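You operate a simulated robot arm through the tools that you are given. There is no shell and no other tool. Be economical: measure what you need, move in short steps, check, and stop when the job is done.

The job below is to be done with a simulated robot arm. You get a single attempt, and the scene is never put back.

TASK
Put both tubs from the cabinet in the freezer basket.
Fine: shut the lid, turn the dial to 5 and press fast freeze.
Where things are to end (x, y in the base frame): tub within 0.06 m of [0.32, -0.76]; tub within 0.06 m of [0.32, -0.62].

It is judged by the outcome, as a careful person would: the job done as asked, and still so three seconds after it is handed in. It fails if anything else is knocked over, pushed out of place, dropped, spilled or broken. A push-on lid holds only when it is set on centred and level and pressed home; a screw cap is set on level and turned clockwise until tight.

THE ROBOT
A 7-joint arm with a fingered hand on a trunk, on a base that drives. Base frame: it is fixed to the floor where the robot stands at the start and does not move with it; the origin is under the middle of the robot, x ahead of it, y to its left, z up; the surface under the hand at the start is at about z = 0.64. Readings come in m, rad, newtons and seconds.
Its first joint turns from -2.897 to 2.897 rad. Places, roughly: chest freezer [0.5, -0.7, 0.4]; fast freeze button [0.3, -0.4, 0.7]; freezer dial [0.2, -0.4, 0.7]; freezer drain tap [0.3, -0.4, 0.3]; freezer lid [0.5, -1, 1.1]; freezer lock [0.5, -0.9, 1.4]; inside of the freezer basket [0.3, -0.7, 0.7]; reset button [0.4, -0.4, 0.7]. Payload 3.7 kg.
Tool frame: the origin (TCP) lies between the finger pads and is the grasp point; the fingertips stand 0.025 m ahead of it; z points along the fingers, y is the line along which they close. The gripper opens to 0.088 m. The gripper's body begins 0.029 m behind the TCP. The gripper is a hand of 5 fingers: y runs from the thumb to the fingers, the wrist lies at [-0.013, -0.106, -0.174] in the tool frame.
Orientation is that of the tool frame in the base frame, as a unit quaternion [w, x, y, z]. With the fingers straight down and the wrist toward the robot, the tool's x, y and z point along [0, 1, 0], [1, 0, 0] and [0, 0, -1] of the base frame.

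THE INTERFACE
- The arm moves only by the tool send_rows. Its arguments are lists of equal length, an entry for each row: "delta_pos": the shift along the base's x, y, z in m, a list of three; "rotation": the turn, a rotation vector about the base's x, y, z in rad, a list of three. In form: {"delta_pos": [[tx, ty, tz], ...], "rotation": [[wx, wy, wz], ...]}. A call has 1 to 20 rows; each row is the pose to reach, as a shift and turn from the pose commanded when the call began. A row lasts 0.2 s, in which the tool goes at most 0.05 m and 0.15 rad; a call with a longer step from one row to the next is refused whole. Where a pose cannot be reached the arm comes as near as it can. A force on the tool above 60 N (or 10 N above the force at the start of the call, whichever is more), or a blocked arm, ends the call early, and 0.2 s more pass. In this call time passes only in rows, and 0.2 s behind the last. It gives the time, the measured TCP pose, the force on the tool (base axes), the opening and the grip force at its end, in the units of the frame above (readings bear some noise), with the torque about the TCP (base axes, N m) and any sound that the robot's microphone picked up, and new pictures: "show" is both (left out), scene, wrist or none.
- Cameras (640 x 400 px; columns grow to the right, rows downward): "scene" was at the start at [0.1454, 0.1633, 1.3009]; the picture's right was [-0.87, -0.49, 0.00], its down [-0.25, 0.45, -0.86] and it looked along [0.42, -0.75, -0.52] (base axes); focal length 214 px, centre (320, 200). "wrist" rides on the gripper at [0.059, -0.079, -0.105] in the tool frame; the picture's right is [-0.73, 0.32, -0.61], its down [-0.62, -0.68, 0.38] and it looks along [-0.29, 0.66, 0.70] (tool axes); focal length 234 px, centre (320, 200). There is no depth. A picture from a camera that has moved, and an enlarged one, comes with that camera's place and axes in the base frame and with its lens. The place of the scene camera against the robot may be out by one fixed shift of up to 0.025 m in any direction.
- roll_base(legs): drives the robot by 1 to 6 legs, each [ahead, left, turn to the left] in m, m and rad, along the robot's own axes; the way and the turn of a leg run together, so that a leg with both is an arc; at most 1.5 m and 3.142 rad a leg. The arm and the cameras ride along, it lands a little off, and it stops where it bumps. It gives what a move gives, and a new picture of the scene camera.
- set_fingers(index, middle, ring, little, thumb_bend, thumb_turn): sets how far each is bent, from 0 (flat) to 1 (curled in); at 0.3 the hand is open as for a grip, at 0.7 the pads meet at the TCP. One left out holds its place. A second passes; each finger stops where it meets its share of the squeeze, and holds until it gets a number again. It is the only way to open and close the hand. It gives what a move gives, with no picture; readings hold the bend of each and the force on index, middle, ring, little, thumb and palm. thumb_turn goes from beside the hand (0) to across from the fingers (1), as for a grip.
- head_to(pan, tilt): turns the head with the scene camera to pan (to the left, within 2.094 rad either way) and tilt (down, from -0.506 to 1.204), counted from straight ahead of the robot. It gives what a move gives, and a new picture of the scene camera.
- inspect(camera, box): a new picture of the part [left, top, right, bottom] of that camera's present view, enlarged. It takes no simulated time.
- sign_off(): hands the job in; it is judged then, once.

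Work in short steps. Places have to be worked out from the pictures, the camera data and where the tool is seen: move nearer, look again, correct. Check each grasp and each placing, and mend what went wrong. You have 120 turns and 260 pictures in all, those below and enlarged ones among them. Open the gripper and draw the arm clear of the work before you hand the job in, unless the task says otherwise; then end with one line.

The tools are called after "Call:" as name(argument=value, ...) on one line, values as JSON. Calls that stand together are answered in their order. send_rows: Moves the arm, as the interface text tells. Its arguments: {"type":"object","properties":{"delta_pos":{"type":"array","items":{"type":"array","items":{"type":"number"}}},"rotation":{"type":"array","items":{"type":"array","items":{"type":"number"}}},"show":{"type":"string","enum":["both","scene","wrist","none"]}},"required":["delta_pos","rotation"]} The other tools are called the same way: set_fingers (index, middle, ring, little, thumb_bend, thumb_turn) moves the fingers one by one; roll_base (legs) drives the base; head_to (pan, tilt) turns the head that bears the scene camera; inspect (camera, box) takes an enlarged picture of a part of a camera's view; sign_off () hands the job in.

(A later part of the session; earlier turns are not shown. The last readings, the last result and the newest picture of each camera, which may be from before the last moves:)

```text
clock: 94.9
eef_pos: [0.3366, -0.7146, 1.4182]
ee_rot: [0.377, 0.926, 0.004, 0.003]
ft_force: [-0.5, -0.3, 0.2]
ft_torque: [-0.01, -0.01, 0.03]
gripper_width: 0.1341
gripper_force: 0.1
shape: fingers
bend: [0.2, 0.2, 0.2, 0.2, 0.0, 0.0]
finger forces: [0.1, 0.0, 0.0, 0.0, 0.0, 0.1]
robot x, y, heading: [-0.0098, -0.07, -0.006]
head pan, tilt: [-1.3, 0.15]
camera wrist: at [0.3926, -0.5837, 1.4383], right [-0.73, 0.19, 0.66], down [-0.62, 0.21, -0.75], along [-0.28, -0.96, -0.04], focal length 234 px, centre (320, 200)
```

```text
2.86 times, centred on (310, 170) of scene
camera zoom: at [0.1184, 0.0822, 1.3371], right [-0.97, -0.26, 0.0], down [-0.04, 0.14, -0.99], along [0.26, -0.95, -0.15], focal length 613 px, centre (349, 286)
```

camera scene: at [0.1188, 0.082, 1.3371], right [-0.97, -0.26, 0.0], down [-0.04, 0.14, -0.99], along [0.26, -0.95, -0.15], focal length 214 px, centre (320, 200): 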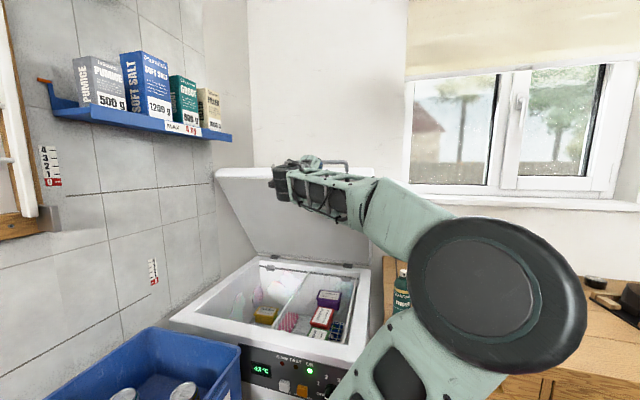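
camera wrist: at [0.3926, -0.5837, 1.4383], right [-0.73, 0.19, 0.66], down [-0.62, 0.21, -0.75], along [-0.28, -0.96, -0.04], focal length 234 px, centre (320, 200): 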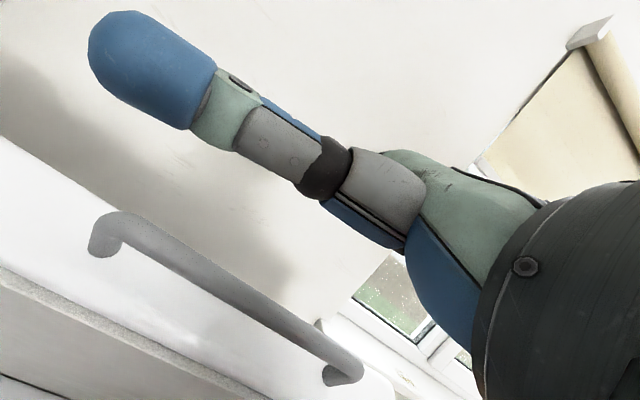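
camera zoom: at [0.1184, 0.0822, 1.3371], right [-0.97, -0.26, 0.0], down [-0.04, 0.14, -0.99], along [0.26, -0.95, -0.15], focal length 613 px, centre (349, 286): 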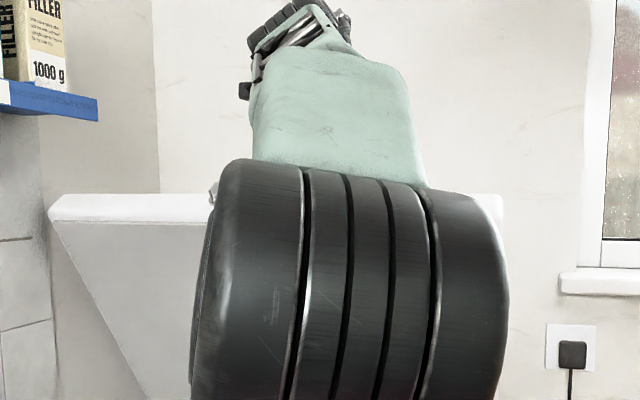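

The bar now reads y≈-0.723, z≈1.354. I lower over it and close.

Call:
send_rows(delta_pos=[[0, -0.018, -0.02], [0, -0.02, -0.045], [0, -0.02, -0.06]], rotation=[[0, 0, 0], [0, 0, 0], [0, 0, 0]], show="none")

Call:
set_fingers(index=0.85, middle=0.85, ring=0.85, little=0.85)

Call:
inspect(camera="wrist", box=[60, 0, 560, 400])

```text
clock: 95.7
eef_pos: [0.3375, -0.7334, 1.3568]
ee_rot: [0.376, 0.927, 0.004, 0.004]
ft_force: [-0.2, 0.0, 0.4]
ft_torque: [0.01, -0.03, 0.02]
gripper_width: 0.1343
gripper_force: 0.0
shape: fingers
bend: [0.2, 0.2, 0.2, 0.2, 0.0, 0.0]
finger forces: [0.1, 0.0, 0.0, 0.0, 0.0, 0.0]
robot x, y, heading: [-0.0116, -0.0724, -0.001]
head pan, tilt: [-1.3, 0.15]
```

```text
clock: 96.7
eef_pos: [0.3372, -0.7321, 1.3576]
ee_rot: [0.377, 0.926, 0.004, 0.004]
ft_force: [0.5, -1.2, 0.7]
ft_torque: [0.0, -0.01, 0.04]
gripper_width: 0.09
gripper_force: 1.0
shape: fingers
bend: [0.85, 0.85, 0.84, 0.85, 0.0, 0.0]
finger forces: [1.6, 0.0, 0.1, 0.0, 0.0, 0.1]
robot x, y, heading: [-0.01, -0.0667, -0.008]
head pan, tilt: [-1.3, 0.15]
```

```text
1.00 times, centred on (310, 200) of wrist (not enlarged: the box is as wide or as high as the picture)
camera zoom: at [0.3936, -0.6019, 1.3776], right [-0.73, 0.19, 0.66], down [-0.62, 0.21, -0.75], along [-0.28, -0.96, -0.04], focal length 234 px, centre (330, 200)
```

zoom: 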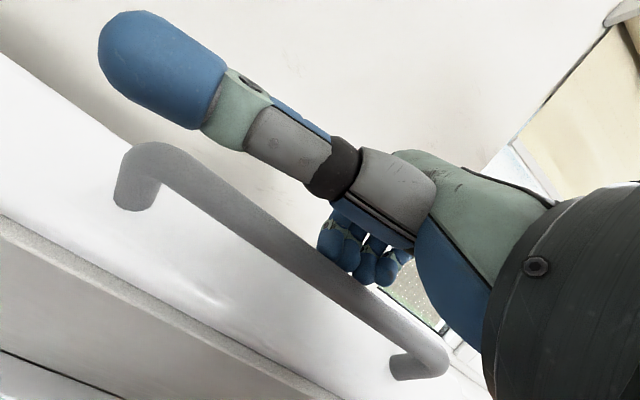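

The fingers are curled just behind and above the bar. I lower slightly and pull down along the arc with a small downward bias.

Call:
send_rows(delta_pos=[[0, 0.005, -0.015], [0, 0.035, -0.035], [0, 0.068, -0.06], [0, 0.1, -0.087]], rotation=[[0, 0, 0], [0, 0, 0], [0, 0, 0], [0, 0, 0]], show="both")

```text
clock: 97.7
eef_pos: [0.3391, -0.6304, 1.2688]
ee_rot: [0.376, 0.927, 0.003, 0.003]
ft_force: [0.0, -0.1, -0.3]
ft_torque: [0.01, 0.03, 0.0]
gripper_width: 0.09
gripper_force: 0.0
shape: fingers
bend: [0.85, 0.85, 0.85, 0.85, 0.0, 0.0]
finger forces: [0.0, 0.1, 0.1, 0.0, 0.0, 0.0]
robot x, y, heading: [-0.0093, -0.0705, -0.006]
head pan, tilt: [-1.3, 0.15]
camera scene: at [0.1188, 0.0819, 1.3371], right [-0.97, -0.26, 0.0], down [-0.04, 0.14, -0.99], along [0.26, -0.95, -0.15], focal length 214 px, centre (320, 200)
camera wrist: at [0.3963, -0.4997, 1.289], right [-0.73, 0.18, 0.66], down [-0.62, 0.22, -0.75], along [-0.28, -0.96, -0.04], focal length 234 px, centre (320, 200)
```

scene: 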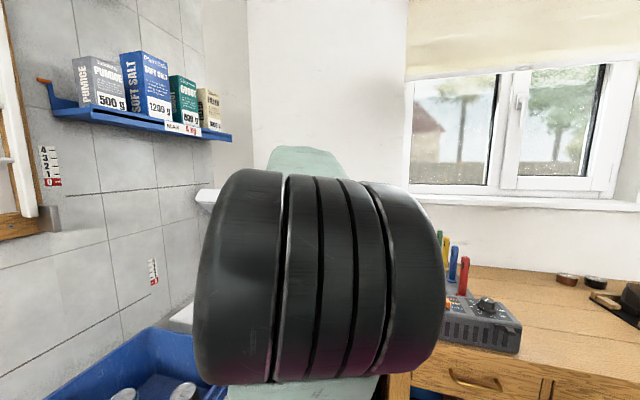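
wrist: 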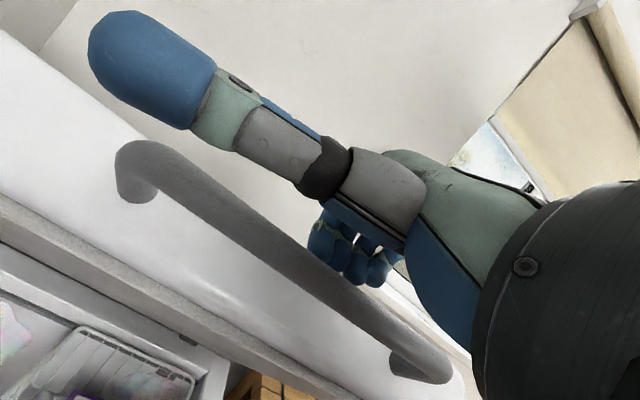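

The lid followed: the bar is now near y≈-0.595, z≈1.258, about 40° down, and it holds there. I continue along the arc.

Call:
send_rows(delta_pos=[[0, 0.032, -0.033], [0, 0.06, -0.065], [0, 0.086, -0.099], [0, 0.11, -0.135]], rotation=[[0, 0, 0], [0, 0, 0], [0, 0, 0], [0, 0, 0]], show="both")

```text
clock: 98.7
eef_pos: [0.3405, -0.5227, 1.1321]
ee_rot: [0.377, 0.926, 0.004, 0.002]
ft_force: [-1.9, -0.5, 0.3]
ft_torque: [0.02, 0.01, -0.04]
gripper_width: 0.0897
gripper_force: 0.2
shape: fingers
bend: [0.85, 0.85, 0.85, 0.85, 0.0, 0.0]
finger forces: [0.0, 0.0, 0.1, 0.0, 0.0, 0.0]
robot x, y, heading: [-0.0122, -0.0719, -0.006]
head pan, tilt: [-1.3, 0.15]
camera scene: at [0.1187, 0.082, 1.3371], right [-0.97, -0.26, 0.0], down [-0.04, 0.14, -0.99], along [0.26, -0.95, -0.15], focal length 214 px, centre (320, 200)
camera wrist: at [0.3969, -0.3917, 1.1529], right [-0.73, 0.19, 0.66], down [-0.62, 0.21, -0.75], along [-0.28, -0.96, -0.04], focal length 234 px, centre (320, 200)
```

scene: 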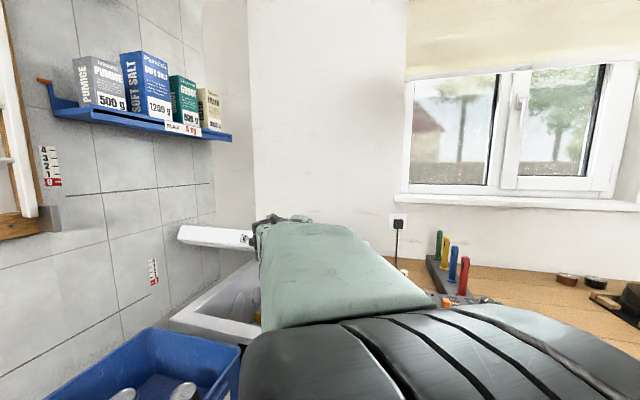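
wrist: 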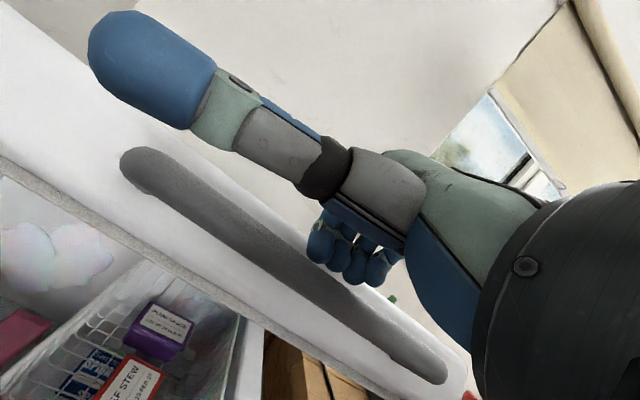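

Still following smoothly, about 60° down. I continue three more steps.

Call:
send_rows(delta_pos=[[0, 0.021, -0.04], [0, 0.038, -0.079], [0, 0.052, -0.118]], rotation=[[0, 0, 0], [0, 0, 0], [0, 0, 0]], show="both")

```text
clock: 99.5
eef_pos: [0.3411, -0.4903, 1.0587]
ee_rot: [0.376, 0.927, 0.003, 0.003]
ft_force: [0.2, 0.4, -0.6]
ft_torque: [0.0, -0.01, -0.03]
gripper_width: 0.0897
gripper_force: 0.0
shape: fingers
bend: [0.85, 0.85, 0.85, 0.85, 0.0, 0.0]
finger forces: [0.0, 0.1, 0.0, 0.0, 0.0, 0.0]
out of reach, approached as far as the arm can: row 2, 3
robot x, y, heading: [-0.0036, -0.0709, -0.0]
head pan, tilt: [-1.3, 0.15]
camera scene: at [0.1187, 0.0821, 1.3371], right [-0.97, -0.26, 0.0], down [-0.04, 0.14, -0.99], along [0.26, -0.95, -0.15], focal length 214 px, centre (320, 200)
camera wrist: at [0.3968, -0.3598, 1.0794], right [-0.73, 0.18, 0.66], down [-0.62, 0.22, -0.75], along [-0.28, -0.96, -0.04], focal length 234 px, centre (320, 200)
```

scene: 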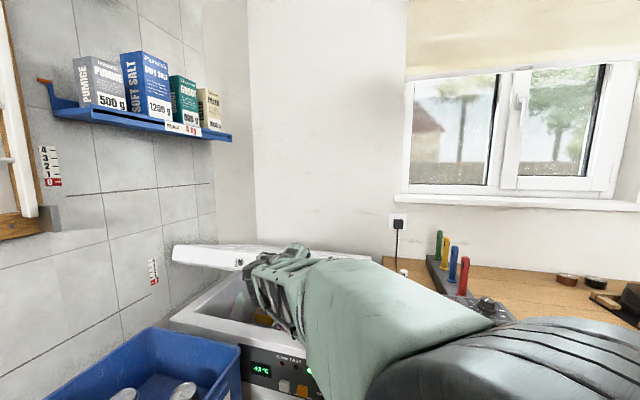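
wrist: 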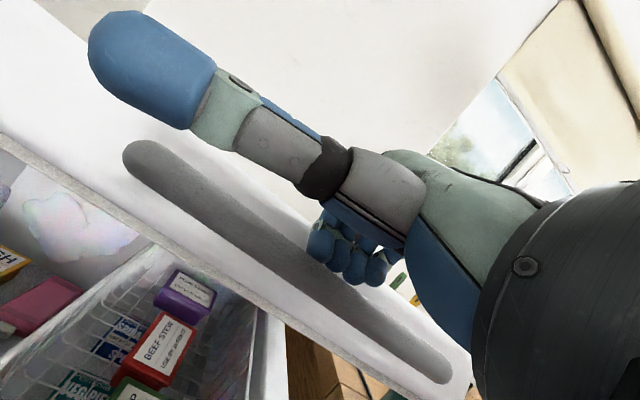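

I've reached the near limit of the arm with the lid only about 20° open, and it stays put. I lift the hand over, point it down and press the lid from above.

Call:
send_rows(delta_pos=[[0, 0, 0.045], [0, 0, 0.09], [0, -0.01, 0.13], [0, -0.05, 0.14], [0, -0.09, 0.14], [0, -0.12, 0.14], [0, -0.14, 0.14]], rotation=[[0, 0, 0], [0.1, 0, 0], [0.2, 0, 0], [0.34, 0, 0], [0.48, 0, 0], [0.62, 0, 0], [0.77, 0, 0]], show="both")

```text
clock: 101.1
eef_pos: [0.3414, -0.6282, 1.1984]
ee_rot: [0.0, 1.0, 0.004, 0.005]
ft_force: [-0.8, -0.1, -0.8]
ft_torque: [0.0, -0.04, 0.0]
gripper_width: 0.0895
gripper_force: 0.1
shape: fingers
bend: [0.85, 0.85, 0.85, 0.85, 0.0, 0.0]
finger forces: [0.0, 0.1, 0.0, 0.0, 0.0, 0.0]
robot x, y, heading: [-0.0051, -0.0663, -0.005]
head pan, tilt: [-1.3, 0.15]
camera scene: at [0.1184, 0.0823, 1.3371], right [-0.97, -0.26, 0.0], down [-0.04, 0.14, -0.99], along [0.26, -0.95, -0.15], focal length 214 px, centre (320, 200)
camera wrist: at [0.3976, -0.5487, 1.3035], right [-0.73, -0.33, 0.6], down [-0.62, 0.68, -0.39], along [-0.28, -0.66, -0.7], focal length 234 px, centre (320, 200)
```

scene: 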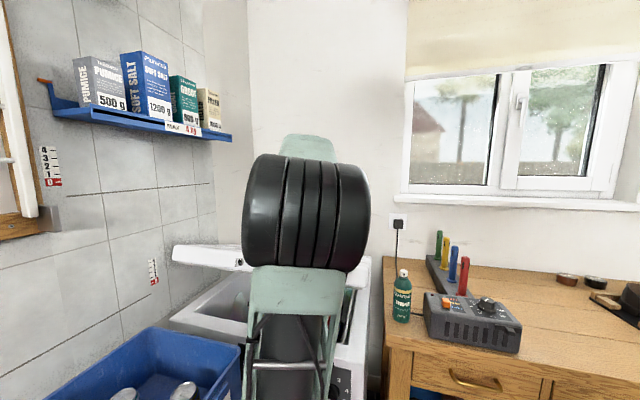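
wrist: 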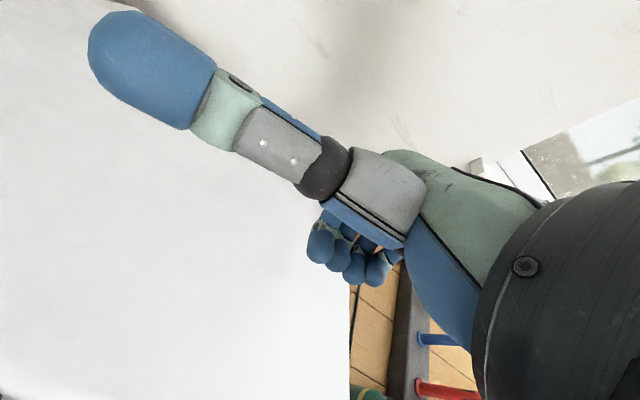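

I fold the thumb in and press down slowly on the lid.

Call:
set_fingers(thumb_bend=0.7, index=1.0, middle=1.0, ring=1.0, little=1.0)

Call:
send_rows(delta_pos=[[0, 0.02, -0.03], [0, 0.03, -0.06], [0, 0.03, -0.09], [0, 0.03, -0.12], [0, 0.03, -0.15], [0, 0.03, -0.18], [0, 0.03, -0.21]], rotation=[[0, 0, 0], [0, 0, 0], [0, 0, 0], [0, 0, 0], [0, 0, 0], [0, 0, 0], [0, 0, 0]], show="both")

```text
clock: 102.1
eef_pos: [0.3413, -0.6282, 1.1979]
ee_rot: [0.001, 1.0, 0.003, 0.005]
ft_force: [-0.6, 0.1, 0.3]
ft_torque: [0.03, 0.01, 0.0]
gripper_width: 0.0588
gripper_force: 0.1
shape: fingers
bend: [1.0, 1.0, 1.0, 1.0, 0.7, 0.0]
finger forces: [0.1, 0.0, 0.0, 0.0, 0.1, 0.1]
robot x, y, heading: [-0.0084, -0.0692, -0.005]
head pan, tilt: [-1.3, 0.15]
```

```text
clock: 103.7
eef_pos: [0.3422, -0.6025, 0.9861]
ee_rot: [0.001, 1.0, 0.003, 0.004]
ft_force: [0.7, 0.7, -1.0]
ft_torque: [-0.02, -0.01, 0.04]
gripper_width: 0.0589
gripper_force: 0.0
shape: fingers
bend: [1.0, 1.0, 1.0, 1.0, 0.7, 0.0]
finger forces: [0.0, 0.0, 0.1, 0.1, 0.0, 0.0]
robot x, y, heading: [-0.0086, -0.0666, -0.006]
head pan, tilt: [-1.3, 0.15]
camera scene: at [0.1186, 0.0821, 1.3371], right [-0.97, -0.26, 0.0], down [-0.04, 0.14, -0.99], along [0.26, -0.95, -0.15], focal length 214 px, centre (320, 200)
camera wrist: at [0.399, -0.5221, 1.0918], right [-0.73, -0.33, 0.6], down [-0.62, 0.68, -0.39], along [-0.28, -0.66, -0.7], focal length 234 px, centre (320, 200)
```

scene: 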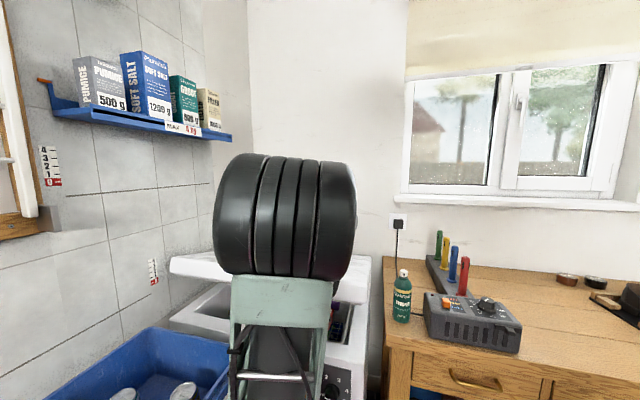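
wrist: 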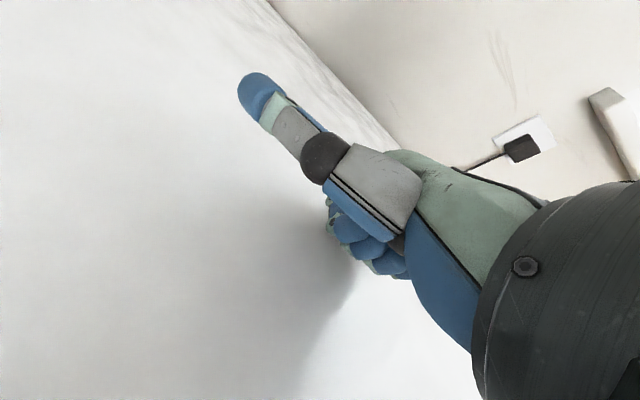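

The lid edge has begun to lower. I keep pressing down, with the head tilted to watch.

Call:
head_to(pan=-1.15, tilt=0.5)

Call:
send_rows(delta_pos=[[0, 0.0, -0.02], [0, 0.0, -0.04], [0, 0.0, -0.06], [0, 0.0, -0.075], [0, 0.0, -0.09], [0, 0.0, -0.1], [0, 0, -0.11]], rotation=[[0, 0, 0], [0, 0, 0], [0, 0, 0], [0, 0, 0], [0, 0, 0], [0, 0, 0], [0, 0, 0]], show="both")

```text
clock: 104.5
eef_pos: [0.3421, -0.6012, 0.9868]
ee_rot: [0.001, 1.0, 0.004, 0.005]
ft_force: [0.2, -0.1, -0.3]
ft_torque: [0.01, 0.01, -0.01]
gripper_width: 0.0589
gripper_force: 0.0
shape: fingers
bend: [1.0, 1.0, 1.0, 1.0, 0.7, 0.0]
finger forces: [0.1, 0.0, 0.1, 0.1, 0.1, 0.1]
robot x, y, heading: [-0.0088, -0.0648, -0.005]
head pan, tilt: [-1.15, 0.499]
camera scene: at [0.1311, 0.0882, 1.3048], right [-0.92, -0.4, 0.0], down [-0.19, 0.44, -0.88], along [0.35, -0.8, -0.48], focal length 214 px, centre (320, 200)
```

scene: 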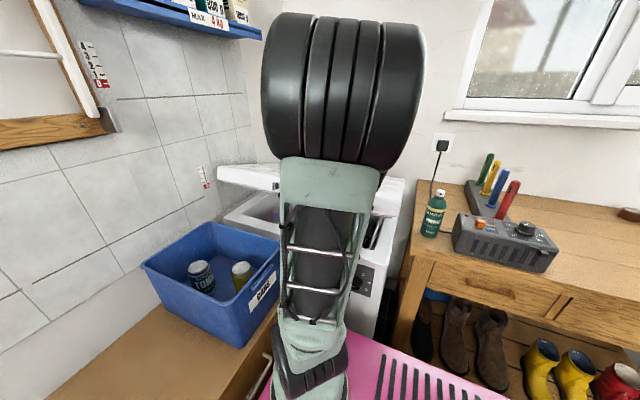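

```text
clock: 106.1
eef_pos: [0.3432, -0.5993, 0.8772]
ee_rot: [0.0, 1.0, 0.002, 0.004]
ft_force: [0.4, 0.5, -0.6]
ft_torque: [0.0, -0.01, 0.02]
gripper_width: 0.0588
gripper_force: 0.1
shape: fingers
bend: [1.0, 1.0, 1.0, 1.0, 0.7, 0.0]
finger forces: [0.0, 0.0, 0.0, 0.0, 0.0, 0.1]
robot x, y, heading: [-0.0107, -0.0699, -0.005]
head pan, tilt: [-1.15, 0.499]
camera scene: at [0.1311, 0.0883, 1.3047], right [-0.92, -0.4, 0.0], down [-0.19, 0.44, -0.88], along [0.35, -0.8, -0.48], focal length 214 px, centre (320, 200)
camera wrist: at [0.3991, -0.5207, 0.9826], right [-0.73, -0.33, 0.6], down [-0.62, 0.68, -0.39], along [-0.28, -0.66, -0.7], focal length 234 px, centre (320, 200)
```

scene: 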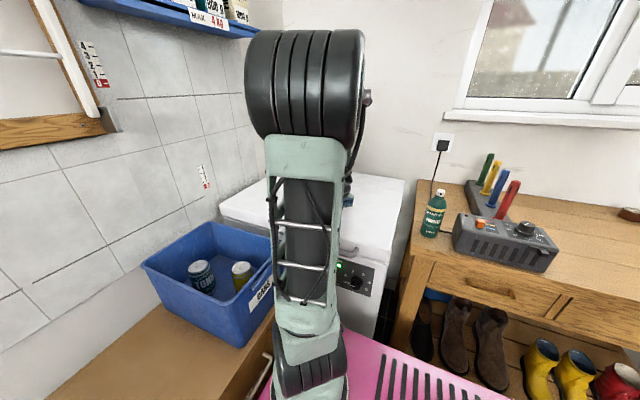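
wrist: 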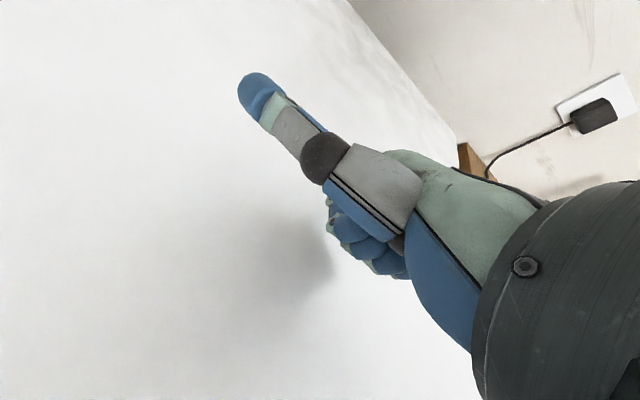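

The lid looks nearly shut. I press a bit more until I feel firm resistance.

Call:
send_rows(delta_pos=[[0, 0, -0.012], [0, 0, -0.022], [0, 0, -0.03], [0, 0, -0.038], [0, 0, -0.046], [0, 0, -0.054]], rotation=[[0, 0, 0], [0, 0, 0], [0, 0, 0], [0, 0, 0], [0, 0, 0], [0, 0, 0]], show="scene")

Call:
inspect(camera="scene", box=[200, 150, 440, 310])

```text
clock: 106.8
eef_pos: [0.3434, -0.6059, 0.8613]
ee_rot: [0.011, 1.0, 0.003, 0.009]
ft_force: [-3.0, 3.1, 15.3]
ft_torque: [-0.24, 0.14, -0.08]
gripper_width: 0.0587
gripper_force: 7.0
shape: fingers
bend: [1.0, 1.0, 1.0, 1.0, 0.7, 0.0]
finger forces: [0.0, 15.0, 0.1, 0.0, 0.1, 0.1]
robot x, y, heading: [-0.0114, -0.071, -0.008]
head pan, tilt: [-1.15, 0.499]
stopped in row 3: the force on the tool passed its limit at 71 N (the readings are from after the stop); the commanded pose is now the measured one
camera scene: at [0.1308, 0.0886, 1.3047], right [-0.92, -0.4, 0.0], down [-0.19, 0.44, -0.88], along [0.35, -0.8, -0.48], focal length 214 px, centre (320, 200)
```

scene: 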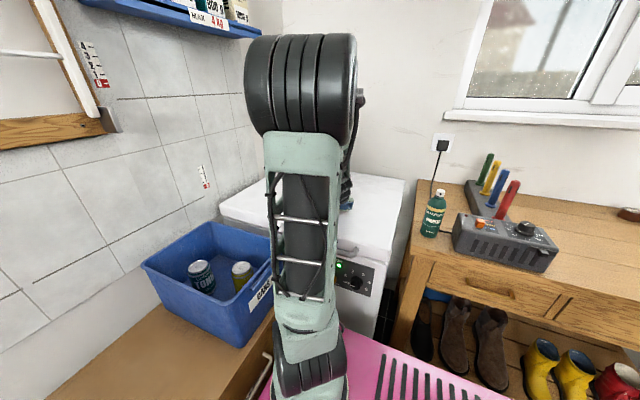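

```text
2.50 times, centred on (320, 230) of scene
camera zoom: at [0.1308, 0.0886, 1.3047], right [-0.92, -0.4, 0.0], down [-0.19, 0.44, -0.88], along [0.35, -0.8, -0.48], focal length 536 px, centre (320, 125)
```

zoom: 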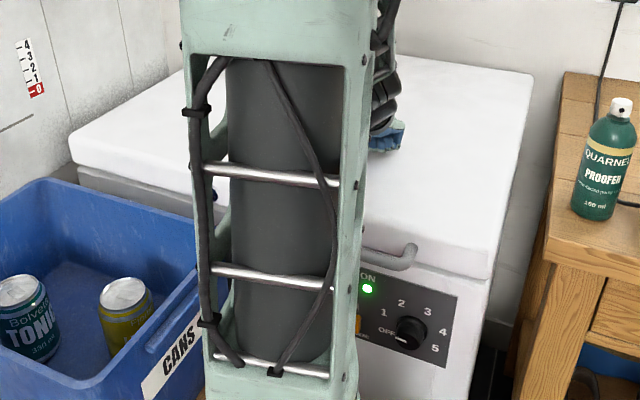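

The lid is firmly shut against a solid 71 N stop. Next is the panel: I lift the hand clear and reposition the base back and left so it can face the dial.

Call:
send_rows(delta_pos=[[0, 0, 0.04], [0, 0, 0.08], [0, 0, 0.12], [0, 0, 0.16], [0, 0, 0.2]], rotation=[[0, 0, 0], [0, 0, 0], [0, 0, 0], [0, 0, 0], [0, 0, 0]], show="none")

Call:
roll_base(legs=[[-0.15, 0, 0], [0, 0.42, 0]])

Call:
head_to(pan=-1.2, tilt=0.5)

Call:
inspect(camera="scene", box=[220, 130, 420, 290])

```text
clock: 108.0
eef_pos: [0.3418, -0.6009, 1.0602]
ee_rot: [0.009, 1.0, 0.003, 0.008]
ft_force: [0.8, 1.1, 0.7]
ft_torque: [0.0, 0.02, -0.01]
gripper_width: 0.0589
gripper_force: 0.0
shape: fingers
bend: [1.0, 1.0, 1.0, 1.0, 0.7, 0.0]
finger forces: [0.1, 0.1, 0.0, 0.0, 0.1, 0.0]
robot x, y, heading: [-0.0101, -0.0691, -0.001]
head pan, tilt: [-1.15, 0.499]
```

```text
clock: 111.5
eef_pos: [0.1906, -0.194, 1.0599]
ee_rot: [0.009, 1.0, 0.001, 0.007]
ft_force: [0.1, -0.2, -0.6]
ft_torque: [-0.01, 0.03, 0.03]
gripper_width: 0.0588
gripper_force: 0.1
shape: fingers
bend: [1.0, 1.0, 1.0, 1.0, 0.7, 0.0]
finger forces: [0.1, 0.0, 0.0, 0.0, 0.0, 0.0]
robot x, y, heading: [-0.1564, 0.3393, -0.015]
head pan, tilt: [-1.15, 0.499]
camera scene: at [-0.0165, 0.4965, 1.3047], right [-0.92, -0.4, 0.0], down [-0.19, 0.44, -0.88], along [0.35, -0.81, -0.48], focal length 214 px, centre (320, 200)
```

scene: 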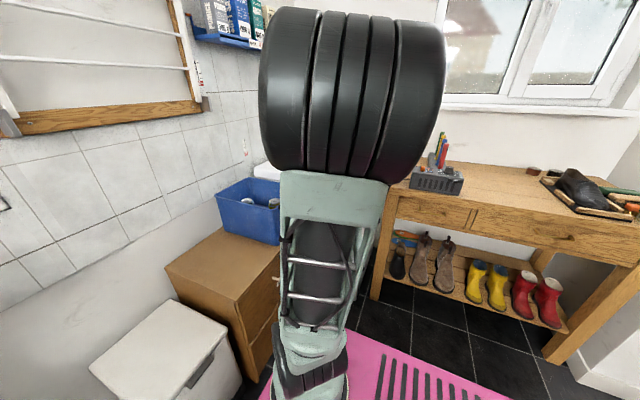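

```text
clock: 112.2
eef_pos: [0.1913, -0.194, 1.0595]
ee_rot: [0.009, 1.0, 0.001, 0.007]
ft_force: [-0.4, -0.1, -0.1]
ft_torque: [-0.01, 0.0, 0.05]
gripper_width: 0.0588
gripper_force: 0.1
shape: fingers
bend: [1.0, 1.0, 1.0, 1.0, 0.7, 0.0]
finger forces: [0.1, 0.0, 0.0, 0.1, 0.0, 0.0]
robot x, y, heading: [-0.1559, 0.336, -0.008]
head pan, tilt: [-1.201, 0.499]
camera scene: at [-0.0207, 0.4948, 1.3047], right [-0.94, -0.35, 0.0], down [-0.17, 0.45, -0.88], along [0.31, -0.82, -0.48], focal length 214 px, centre (320, 200)
```

scene: 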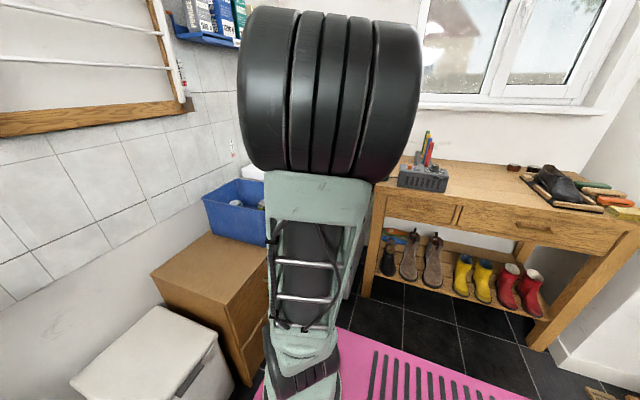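

```text
2.50 times, centred on (320, 210) of scene
camera zoom: at [-0.0207, 0.4948, 1.3047], right [-0.94, -0.35, 0.0], down [-0.17, 0.45, -0.88], along [0.31, -0.82, -0.48], focal length 536 px, centre (320, 175)
```

zoom: 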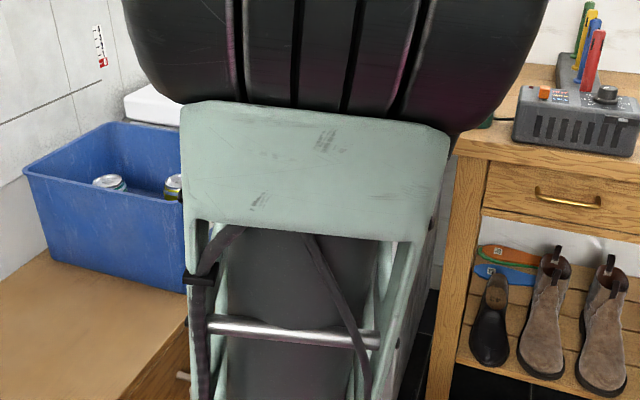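

The arm blocks the head's view, so I'll use the wrist camera. I turn the hand to face the panel (yaw +90°, then tilt forward) and open it into the normal grip shape.

Call:
set_fingers(index=0.3, middle=0.3, ring=0.3, little=0.3, thumb_bend=0.3, thumb_turn=1.0)

Call:
send_rows(delta_pos=[[0, -0.01, 0], [0, -0.02, 0], [0, -0.03, 0], [0, -0.04, 0], [0, -0.05, 0], [0, -0.06, 0], [0, -0.07, 0], [0, -0.08, 0], [0, -0.09, 0], [0, -0.1, 0], [0, -0.1, 0]], rotation=[[0, 0, 0.143], [0, 0, 0.286], [0, 0, 0.429], [0, 0, 0.571], [0, 0, 0.714], [0, 0, 0.857], [0, 0, 1.0], [0, 0, 1.143], [0, 0, 1.286], [0, 0, 1.428], [0, 0, 1.571]], show="none")

Call:
send_rows(delta_pos=[[0, 0, 0], [0, 0, 0], [0, 0, 0], [0, 0, 0], [0, 0, 0], [0, 0, 0], [0, 0, 0], [0, 0, 0], [0, 0, 0], [0, 0, 0], [0, 0, 0]], rotation=[[-0.143, 0, 0], [-0.286, 0, 0], [-0.429, 0, 0], [-0.571, 0, 0], [-0.714, 0, 0], [-0.857, 0, 0], [-1.0, 0, 0], [-1.143, 0, 0], [-1.286, 0, 0], [-1.428, 0, 0], [-1.571, 0, 0]], show="both")

```text
clock: 113.2
eef_pos: [0.1912, -0.1934, 1.06]
ee_rot: [0.009, 1.0, 0.001, 0.008]
ft_force: [-0.9, 0.1, 0.4]
ft_torque: [-0.01, 0.03, 0.01]
gripper_width: 0.0842
gripper_force: 0.1
shape: fingers
bend: [0.3, 0.3, 0.3, 0.3, 0.3, 0.97]
finger forces: [0.0, 0.0, 0.1, 0.1, 0.1, 0.0]
robot x, y, heading: [-0.1585, 0.3366, -0.004]
head pan, tilt: [-1.201, 0.499]
```

```text
clock: 115.6
eef_pos: [0.1907, -0.2929, 1.0596]
ee_rot: [0.001, 0.705, 0.709, 0.012]
ft_force: [-0.1, 0.5, -0.8]
ft_torque: [0.03, 0.03, 0.0]
gripper_width: 0.0844
gripper_force: 0.1
shape: fingers
bend: [0.3, 0.3, 0.3, 0.3, 0.3, 0.97]
finger forces: [0.0, 0.0, 0.1, 0.1, 0.2, 0.1]
robot x, y, heading: [-0.1565, 0.3377, -0.014]
head pan, tilt: [-1.201, 0.499]
```

```text
clock: 118.0
eef_pos: [0.1874, -0.2952, 1.0597]
ee_rot: [0.501, 0.501, 0.507, -0.491]
ft_force: [-1.4, 0.4, 0.5]
ft_torque: [0.06, 0.02, 0.04]
gripper_width: 0.0846
gripper_force: 0.0
shape: fingers
bend: [0.3, 0.3, 0.3, 0.3, 0.3, 0.98]
finger forces: [0.0, 0.0, 0.0, 0.0, 0.0, 0.0]
out of reach, approached as far as the arm can: row 8
robot x, y, heading: [-0.1552, 0.338, -0.017]
head pan, tilt: [-1.201, 0.499]
camera scene: at [-0.0211, 0.4949, 1.3047], right [-0.94, -0.35, 0.0], down [-0.17, 0.45, -0.88], along [0.31, -0.82, -0.48], focal length 214 px, centre (320, 200)
camera wrist: at [0.1064, -0.1906, 1.0023], right [0.31, 0.6, 0.74], down [-0.68, -0.4, 0.62], along [0.67, -0.69, 0.28], focal length 234 px, centre (320, 200)
```

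scene: 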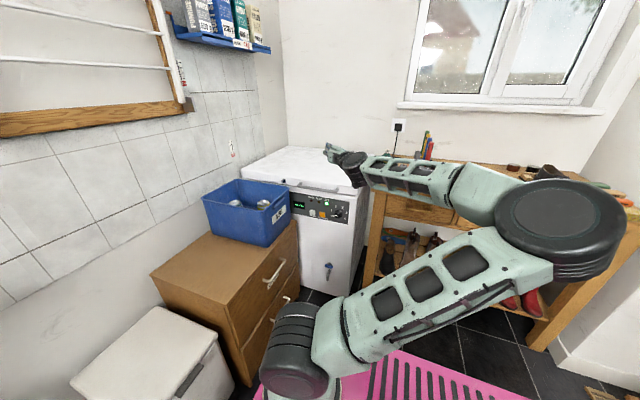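
wrist: 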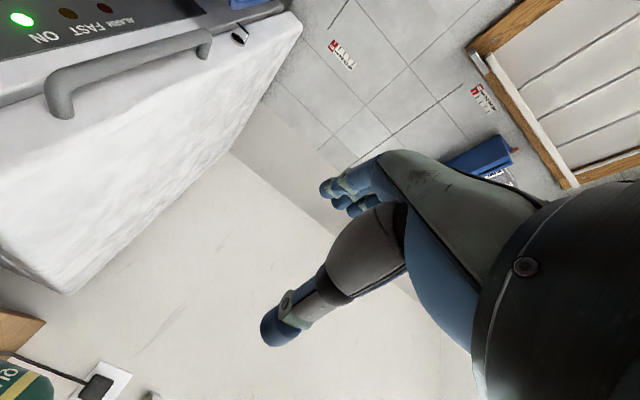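

The arm swung aside and the head camera now sees the panel. I zoom in.

Call:
inspect(camera="scene", box=[270, 160, 380, 240])

Call:
inspect(camera="scene", box=[310, 190, 360, 225])

```text
5.00 times, centred on (325, 200) of scene
camera zoom: at [-0.0211, 0.4949, 1.3047], right [-0.94, -0.35, 0.0], down [-0.17, 0.45, -0.88], along [0.31, -0.82, -0.48], focal length 1072 px, centre (295, 200)
```

zoom: 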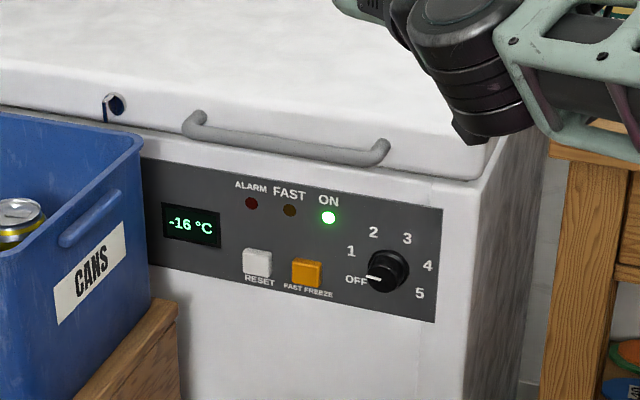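

```text
11.43 times, centred on (335, 208) of scene
camera zoom: at [-0.0211, 0.4949, 1.3047], right [-0.94, -0.35, 0.0], down [-0.17, 0.45, -0.88], along [0.31, -0.82, -0.48], focal length 2451 px, centre (149, 114)
```

zoom: 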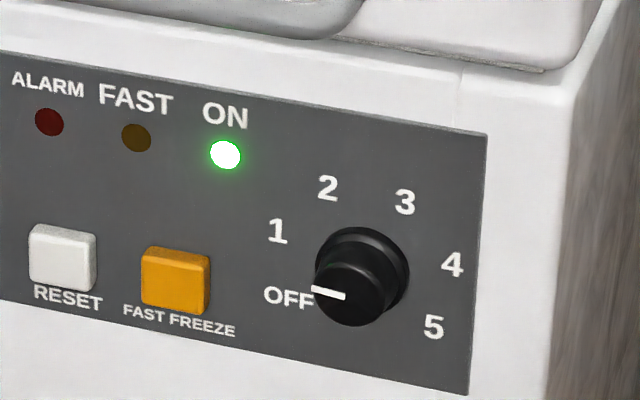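

Dial pointer is at OFF (about 210°), and 5 is at about -30°, so it needs roughly 240° clockwise. I lower the hand in front of the panel for a close wrist view.

Call:
send_rows(delta_pos=[[0, 0.02, -0.04], [0, 0.03, -0.08], [0, 0.03, -0.12], [0, 0.03, -0.16], [0, 0.03, -0.2], [0, 0.03, -0.24], [0, 0.03, -0.28], [0, 0.03, -0.31]], rotation=[[0, 0, 0], [0, 0, 0], [0, 0, 0], [0, 0, 0], [0, 0, 0], [0, 0, 0], [0, 0, 0], [0, 0, 0]], show="both")

```text
clock: 119.8
eef_pos: [0.1954, -0.2633, 0.7504]
ee_rot: [0.5, 0.5, 0.508, -0.492]
ft_force: [0.1, -0.4, 0.7]
ft_torque: [0.0, 0.0, 0.0]
gripper_width: 0.0849
gripper_force: 0.0
shape: fingers
bend: [0.3, 0.3, 0.3, 0.3, 0.3, 0.98]
finger forces: [0.0, 0.1, 0.1, 0.0, 0.0, 0.0]
robot x, y, heading: [-0.1596, 0.3396, -0.01]
head pan, tilt: [-1.201, 0.499]
camera scene: at [-0.0208, 0.4948, 1.3047], right [-0.94, -0.35, 0.0], down [-0.17, 0.45, -0.88], along [0.31, -0.82, -0.48], focal length 214 px, centre (320, 200)
camera wrist: at [0.1135, -0.1582, 0.6937], right [0.31, 0.6, 0.73], down [-0.67, -0.41, 0.62], along [0.67, -0.69, 0.28], focal length 234 px, centre (320, 200)
```

scene: 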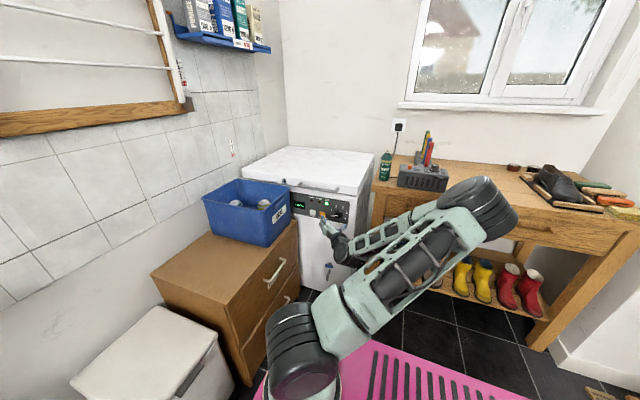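
wrist: 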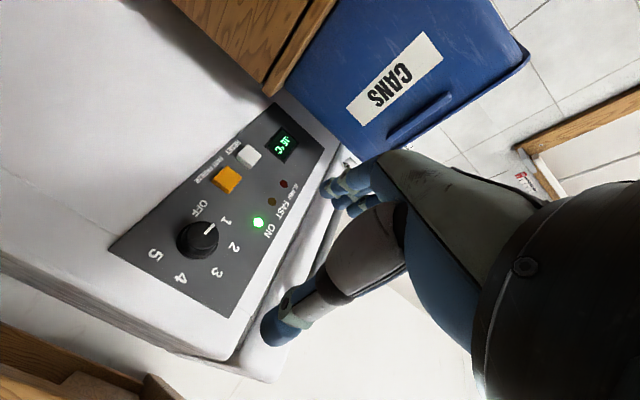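

The dial is near x≈0.208, z≈0.692. I align the tool axis with it while still standing back, and take another look to get the depth.

Call:
send_rows(delta_pos=[[0.005, 0, -0.03], [0.0126, 0, -0.058], [0.0126, -0.03, -0.058]], rotation=[[0, 0, 0.008], [0, 0, 0.016], [0, 0, 0.016]], show="wrist")

Call:
inspect(camera="wrist", box=[100, 120, 340, 320])

Call:
inspect(camera="scene", box=[290, 180, 370, 240])

```text
clock: 120.6
eef_pos: [0.2064, -0.2929, 0.691]
ee_rot: [0.504, 0.494, 0.514, -0.488]
ft_force: [0.0, 0.2, 0.2]
ft_torque: [0.02, -0.01, -0.03]
gripper_width: 0.0851
gripper_force: 0.1
shape: fingers
bend: [0.3, 0.3, 0.3, 0.3, 0.3, 0.98]
finger forces: [0.0, 0.0, 0.1, 0.0, 0.0, 0.0]
robot x, y, heading: [-0.1549, 0.3407, -0.008]
head pan, tilt: [-1.201, 0.499]
camera wrist: at [0.1226, -0.1902, 0.6339], right [0.3, 0.61, 0.73], down [-0.67, -0.42, 0.62], along [0.68, -0.68, 0.28], focal length 234 px, centre (320, 200)
```

wrist: 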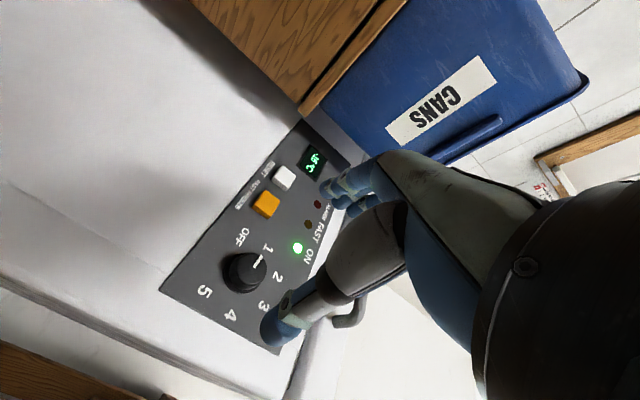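

```text
2.00 times, centred on (220, 220) of wrist
camera zoom: at [0.1226, -0.1902, 0.6339], right [0.3, 0.61, 0.73], down [-0.67, -0.42, 0.62], along [0.68, -0.68, 0.28], focal length 468 px, centre (520, 160)
```

zoom: 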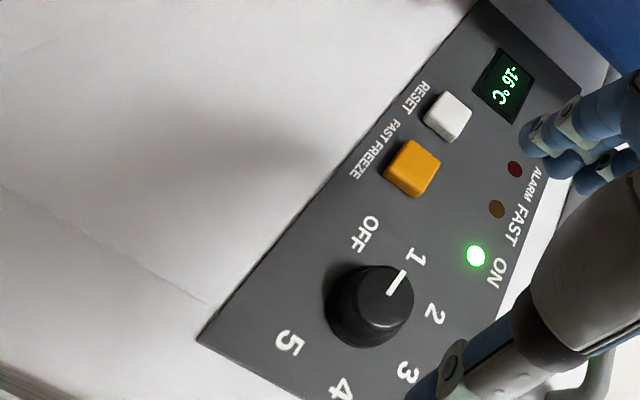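

```text
6.67 times, centred on (330, 210) of scene
camera zoom: at [-0.0208, 0.4948, 1.3047], right [-0.94, -0.35, 0.0], down [-0.17, 0.45, -0.88], along [0.31, -0.82, -0.48], focal length 1430 px, centre (253, 133)
```

zoom: 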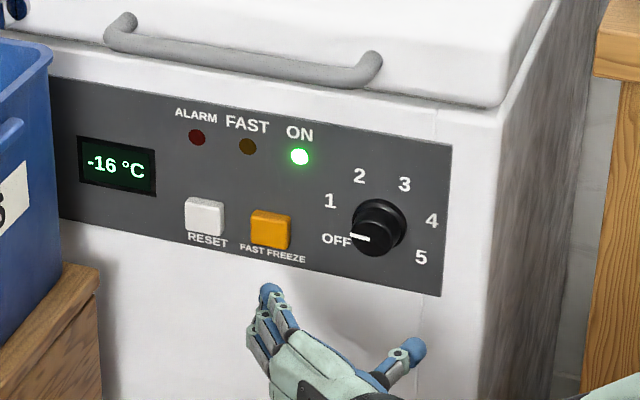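

Knob face is at about (0.215, -0.419, 0.694) and the panel at y≈-0.445. I first wind the hand counter-clockwise by about 90° (thumb on top) at standoff, to gain clockwise travel.

Call:
send_rows(delta_pos=[[0.001, 0, 0], [0.002, 0, 0], [0.003, 0, 0], [0.004, 0, 0], [0.005, 0, 0], [0.006, 0, 0], [0.007, 0, 0], [0.008, 0, 0.001], [0.008, 0, 0.002], [0.008, 0, 0.003], [0.008, 0, 0.003]], rotation=[[0, 0.143, 0], [0, 0.286, 0], [0, 0.429, 0], [0, 0.571, 0], [0, 0.714, 0], [0, 0.857, 0], [0, 1.0, 0], [0, 1.143, 0], [0, 1.286, 0], [0, 1.428, 0], [0, 1.571, 0]], show="both")

```text
clock: 123.0
eef_pos: [0.2082, -0.289, 0.6988]
ee_rot: [0.15, 0.157, 0.704, -0.676]
ft_force: [1.0, -0.4, 0.4]
ft_torque: [0.01, 0.02, 0.02]
gripper_width: 0.0849
gripper_force: 0.0
shape: fingers
bend: [0.3, 0.3, 0.3, 0.3, 0.3, 0.98]
finger forces: [0.0, 0.0, 0.0, 0.1, 0.1, 0.0]
out of reach, approached as far as the arm can: row 8, 9, 10, 11
robot x, y, heading: [-0.1581, 0.3399, -0.006]
head pan, tilt: [-1.201, 0.499]
camera scene: at [-0.0208, 0.4948, 1.3047], right [-0.94, -0.35, 0.0], down [-0.17, 0.45, -0.88], along [0.31, -0.82, -0.48], focal length 214 px, centre (320, 200)
camera wrist: at [0.1207, -0.1869, 0.7494], right [0.79, 0.61, 0.04], down [0.28, -0.42, 0.87], along [0.54, -0.68, -0.5], focal length 234 px, centre (320, 200)
```

scene: 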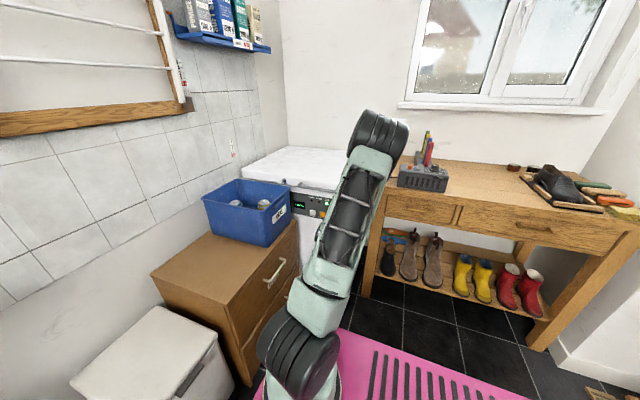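
wrist: 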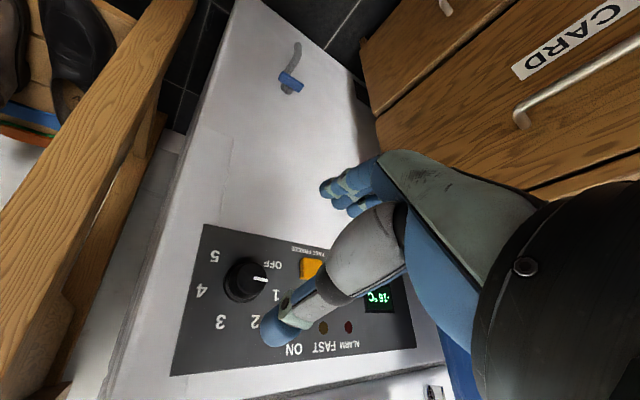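

I'm near the counter-clockwise wrist limit, so there's plenty of clockwise travel. The knob refines to (0.216, -0.427, 0.698). I keep index and little open and move in around it.

Call:
set_fingers(index=0.15, little=0.15)

Call:
send_rows(delta_pos=[[0.004, -0.03, 0], [0.008, -0.06, 0], [0.008, -0.09, 0], [0.008, -0.105, 0], [0.008, -0.118, 0]], rotation=[[0, 0, 0], [0, 0, 0], [0, 0, 0], [0, 0, 0], [0, 0, 0]], show="wrist")

Call:
inspect(camera="wrist", box=[180, 120, 440, 400])

```text
clock: 124.0
eef_pos: [0.2084, -0.291, 0.6986]
ee_rot: [0.152, 0.155, 0.704, -0.677]
ft_force: [-1.1, 0.2, -0.1]
ft_torque: [-0.01, 0.01, 0.01]
gripper_width: 0.1023
gripper_force: 0.0
shape: fingers
bend: [0.15, 0.3, 0.3, 0.15, 0.3, 0.98]
finger forces: [0.0, 0.0, 0.0, 0.0, 0.0, 0.1]
robot x, y, heading: [-0.1578, 0.3373, -0.006]
head pan, tilt: [-1.201, 0.499]
```

```text
clock: 125.2
eef_pos: [0.2016, -0.3991, 0.7068]
ee_rot: [0.169, 0.161, 0.702, -0.672]
ft_force: [-0.7, -0.4, -0.6]
ft_torque: [0.0, 0.0, 0.0]
gripper_width: 0.1026
gripper_force: 0.1
shape: fingers
bend: [0.15, 0.3, 0.3, 0.15, 0.3, 0.98]
finger forces: [0.0, 0.0, 0.1, 0.0, 0.1, 0.0]
out of reach, approached as far as the arm can: row 1, 2, 3, 4, 5
robot x, y, heading: [-0.1566, 0.3399, -0.012]
head pan, tilt: [-1.201, 0.499]
camera wrist: at [0.1103, -0.2979, 0.7549], right [0.78, 0.62, 0.07], down [0.25, -0.41, 0.87], along [0.57, -0.67, -0.48], focal length 234 px, centre (320, 200)
```

wrist: 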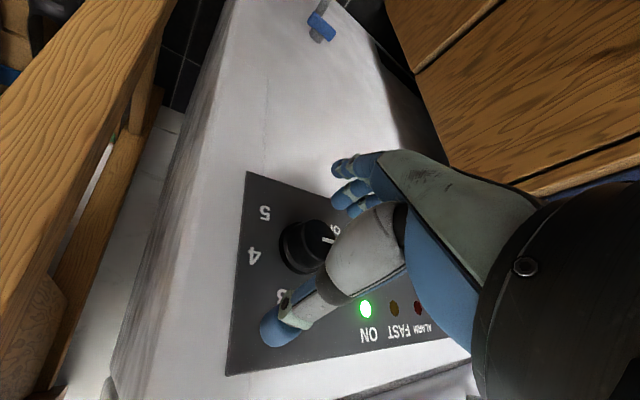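

```text
1.43 times, centred on (310, 260) of wrist
camera zoom: at [0.1103, -0.2979, 0.7549], right [0.78, 0.62, 0.07], down [0.25, -0.41, 0.87], along [0.57, -0.67, -0.48], focal length 334 px, centre (334, 114)
```

zoom: 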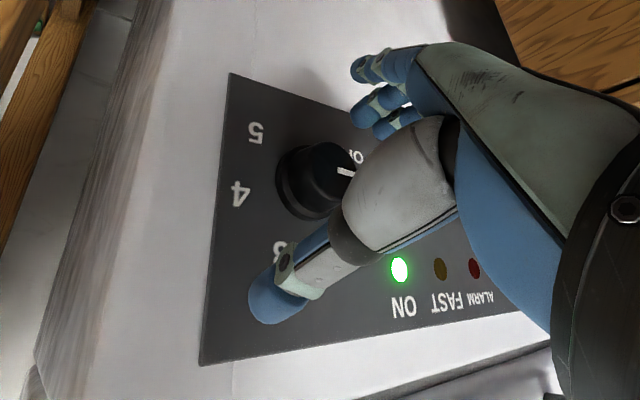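

The pose drifted at the wrist limit. I relax 0.25 rad clockwise and re-centre on the knob at (0.215, 0.700).

Call:
send_rows(delta_pos=[[0.006, 0.02, -0.003], [0.0134, 0.02, -0.007], [0.0134, 0.0, -0.007], [0.0134, -0.012, -0.007]], rotation=[[0, -0.12, 0], [0, -0.25, 0], [0, -0.25, 0], [0, -0.25, 0]], show="wrist")

Call:
inspect(camera="wrist", box=[180, 120, 440, 400])

```text
clock: 126.2
eef_pos: [0.2159, -0.413, 0.7014]
ee_rot: [0.239, 0.24, 0.679, -0.651]
ft_force: [0.9, 0.3, 0.1]
ft_torque: [-0.01, 0.01, -0.01]
gripper_width: 0.1026
gripper_force: 0.1
shape: fingers
bend: [0.15, 0.3, 0.3, 0.15, 0.3, 0.98]
finger forces: [0.1, 0.0, 0.1, 0.0, 0.0, 0.0]
robot x, y, heading: [-0.1601, 0.3388, -0.007]
head pan, tilt: [-1.201, 0.499]
camera wrist: at [0.1181, -0.3104, 0.7286], right [0.76, 0.61, 0.23], down [0.05, -0.42, 0.91], along [0.65, -0.68, -0.35], focal length 234 px, centre (320, 200)
```

wrist: 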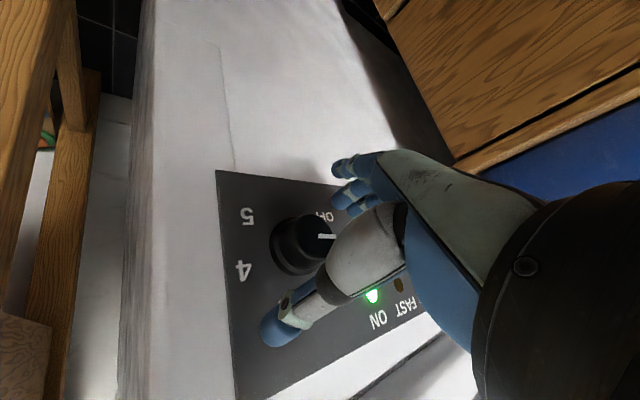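

```text
1.43 times, centred on (310, 260) of wrist
camera zoom: at [0.1181, -0.3104, 0.7286], right [0.76, 0.61, 0.23], down [0.05, -0.42, 0.91], along [0.65, -0.68, -0.35], focal length 334 px, centre (334, 114)
```

zoom: 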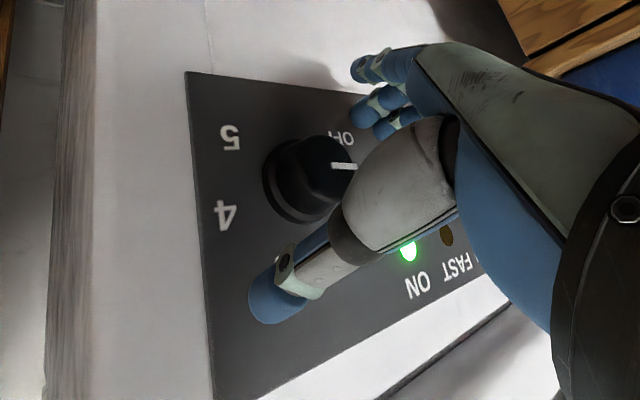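

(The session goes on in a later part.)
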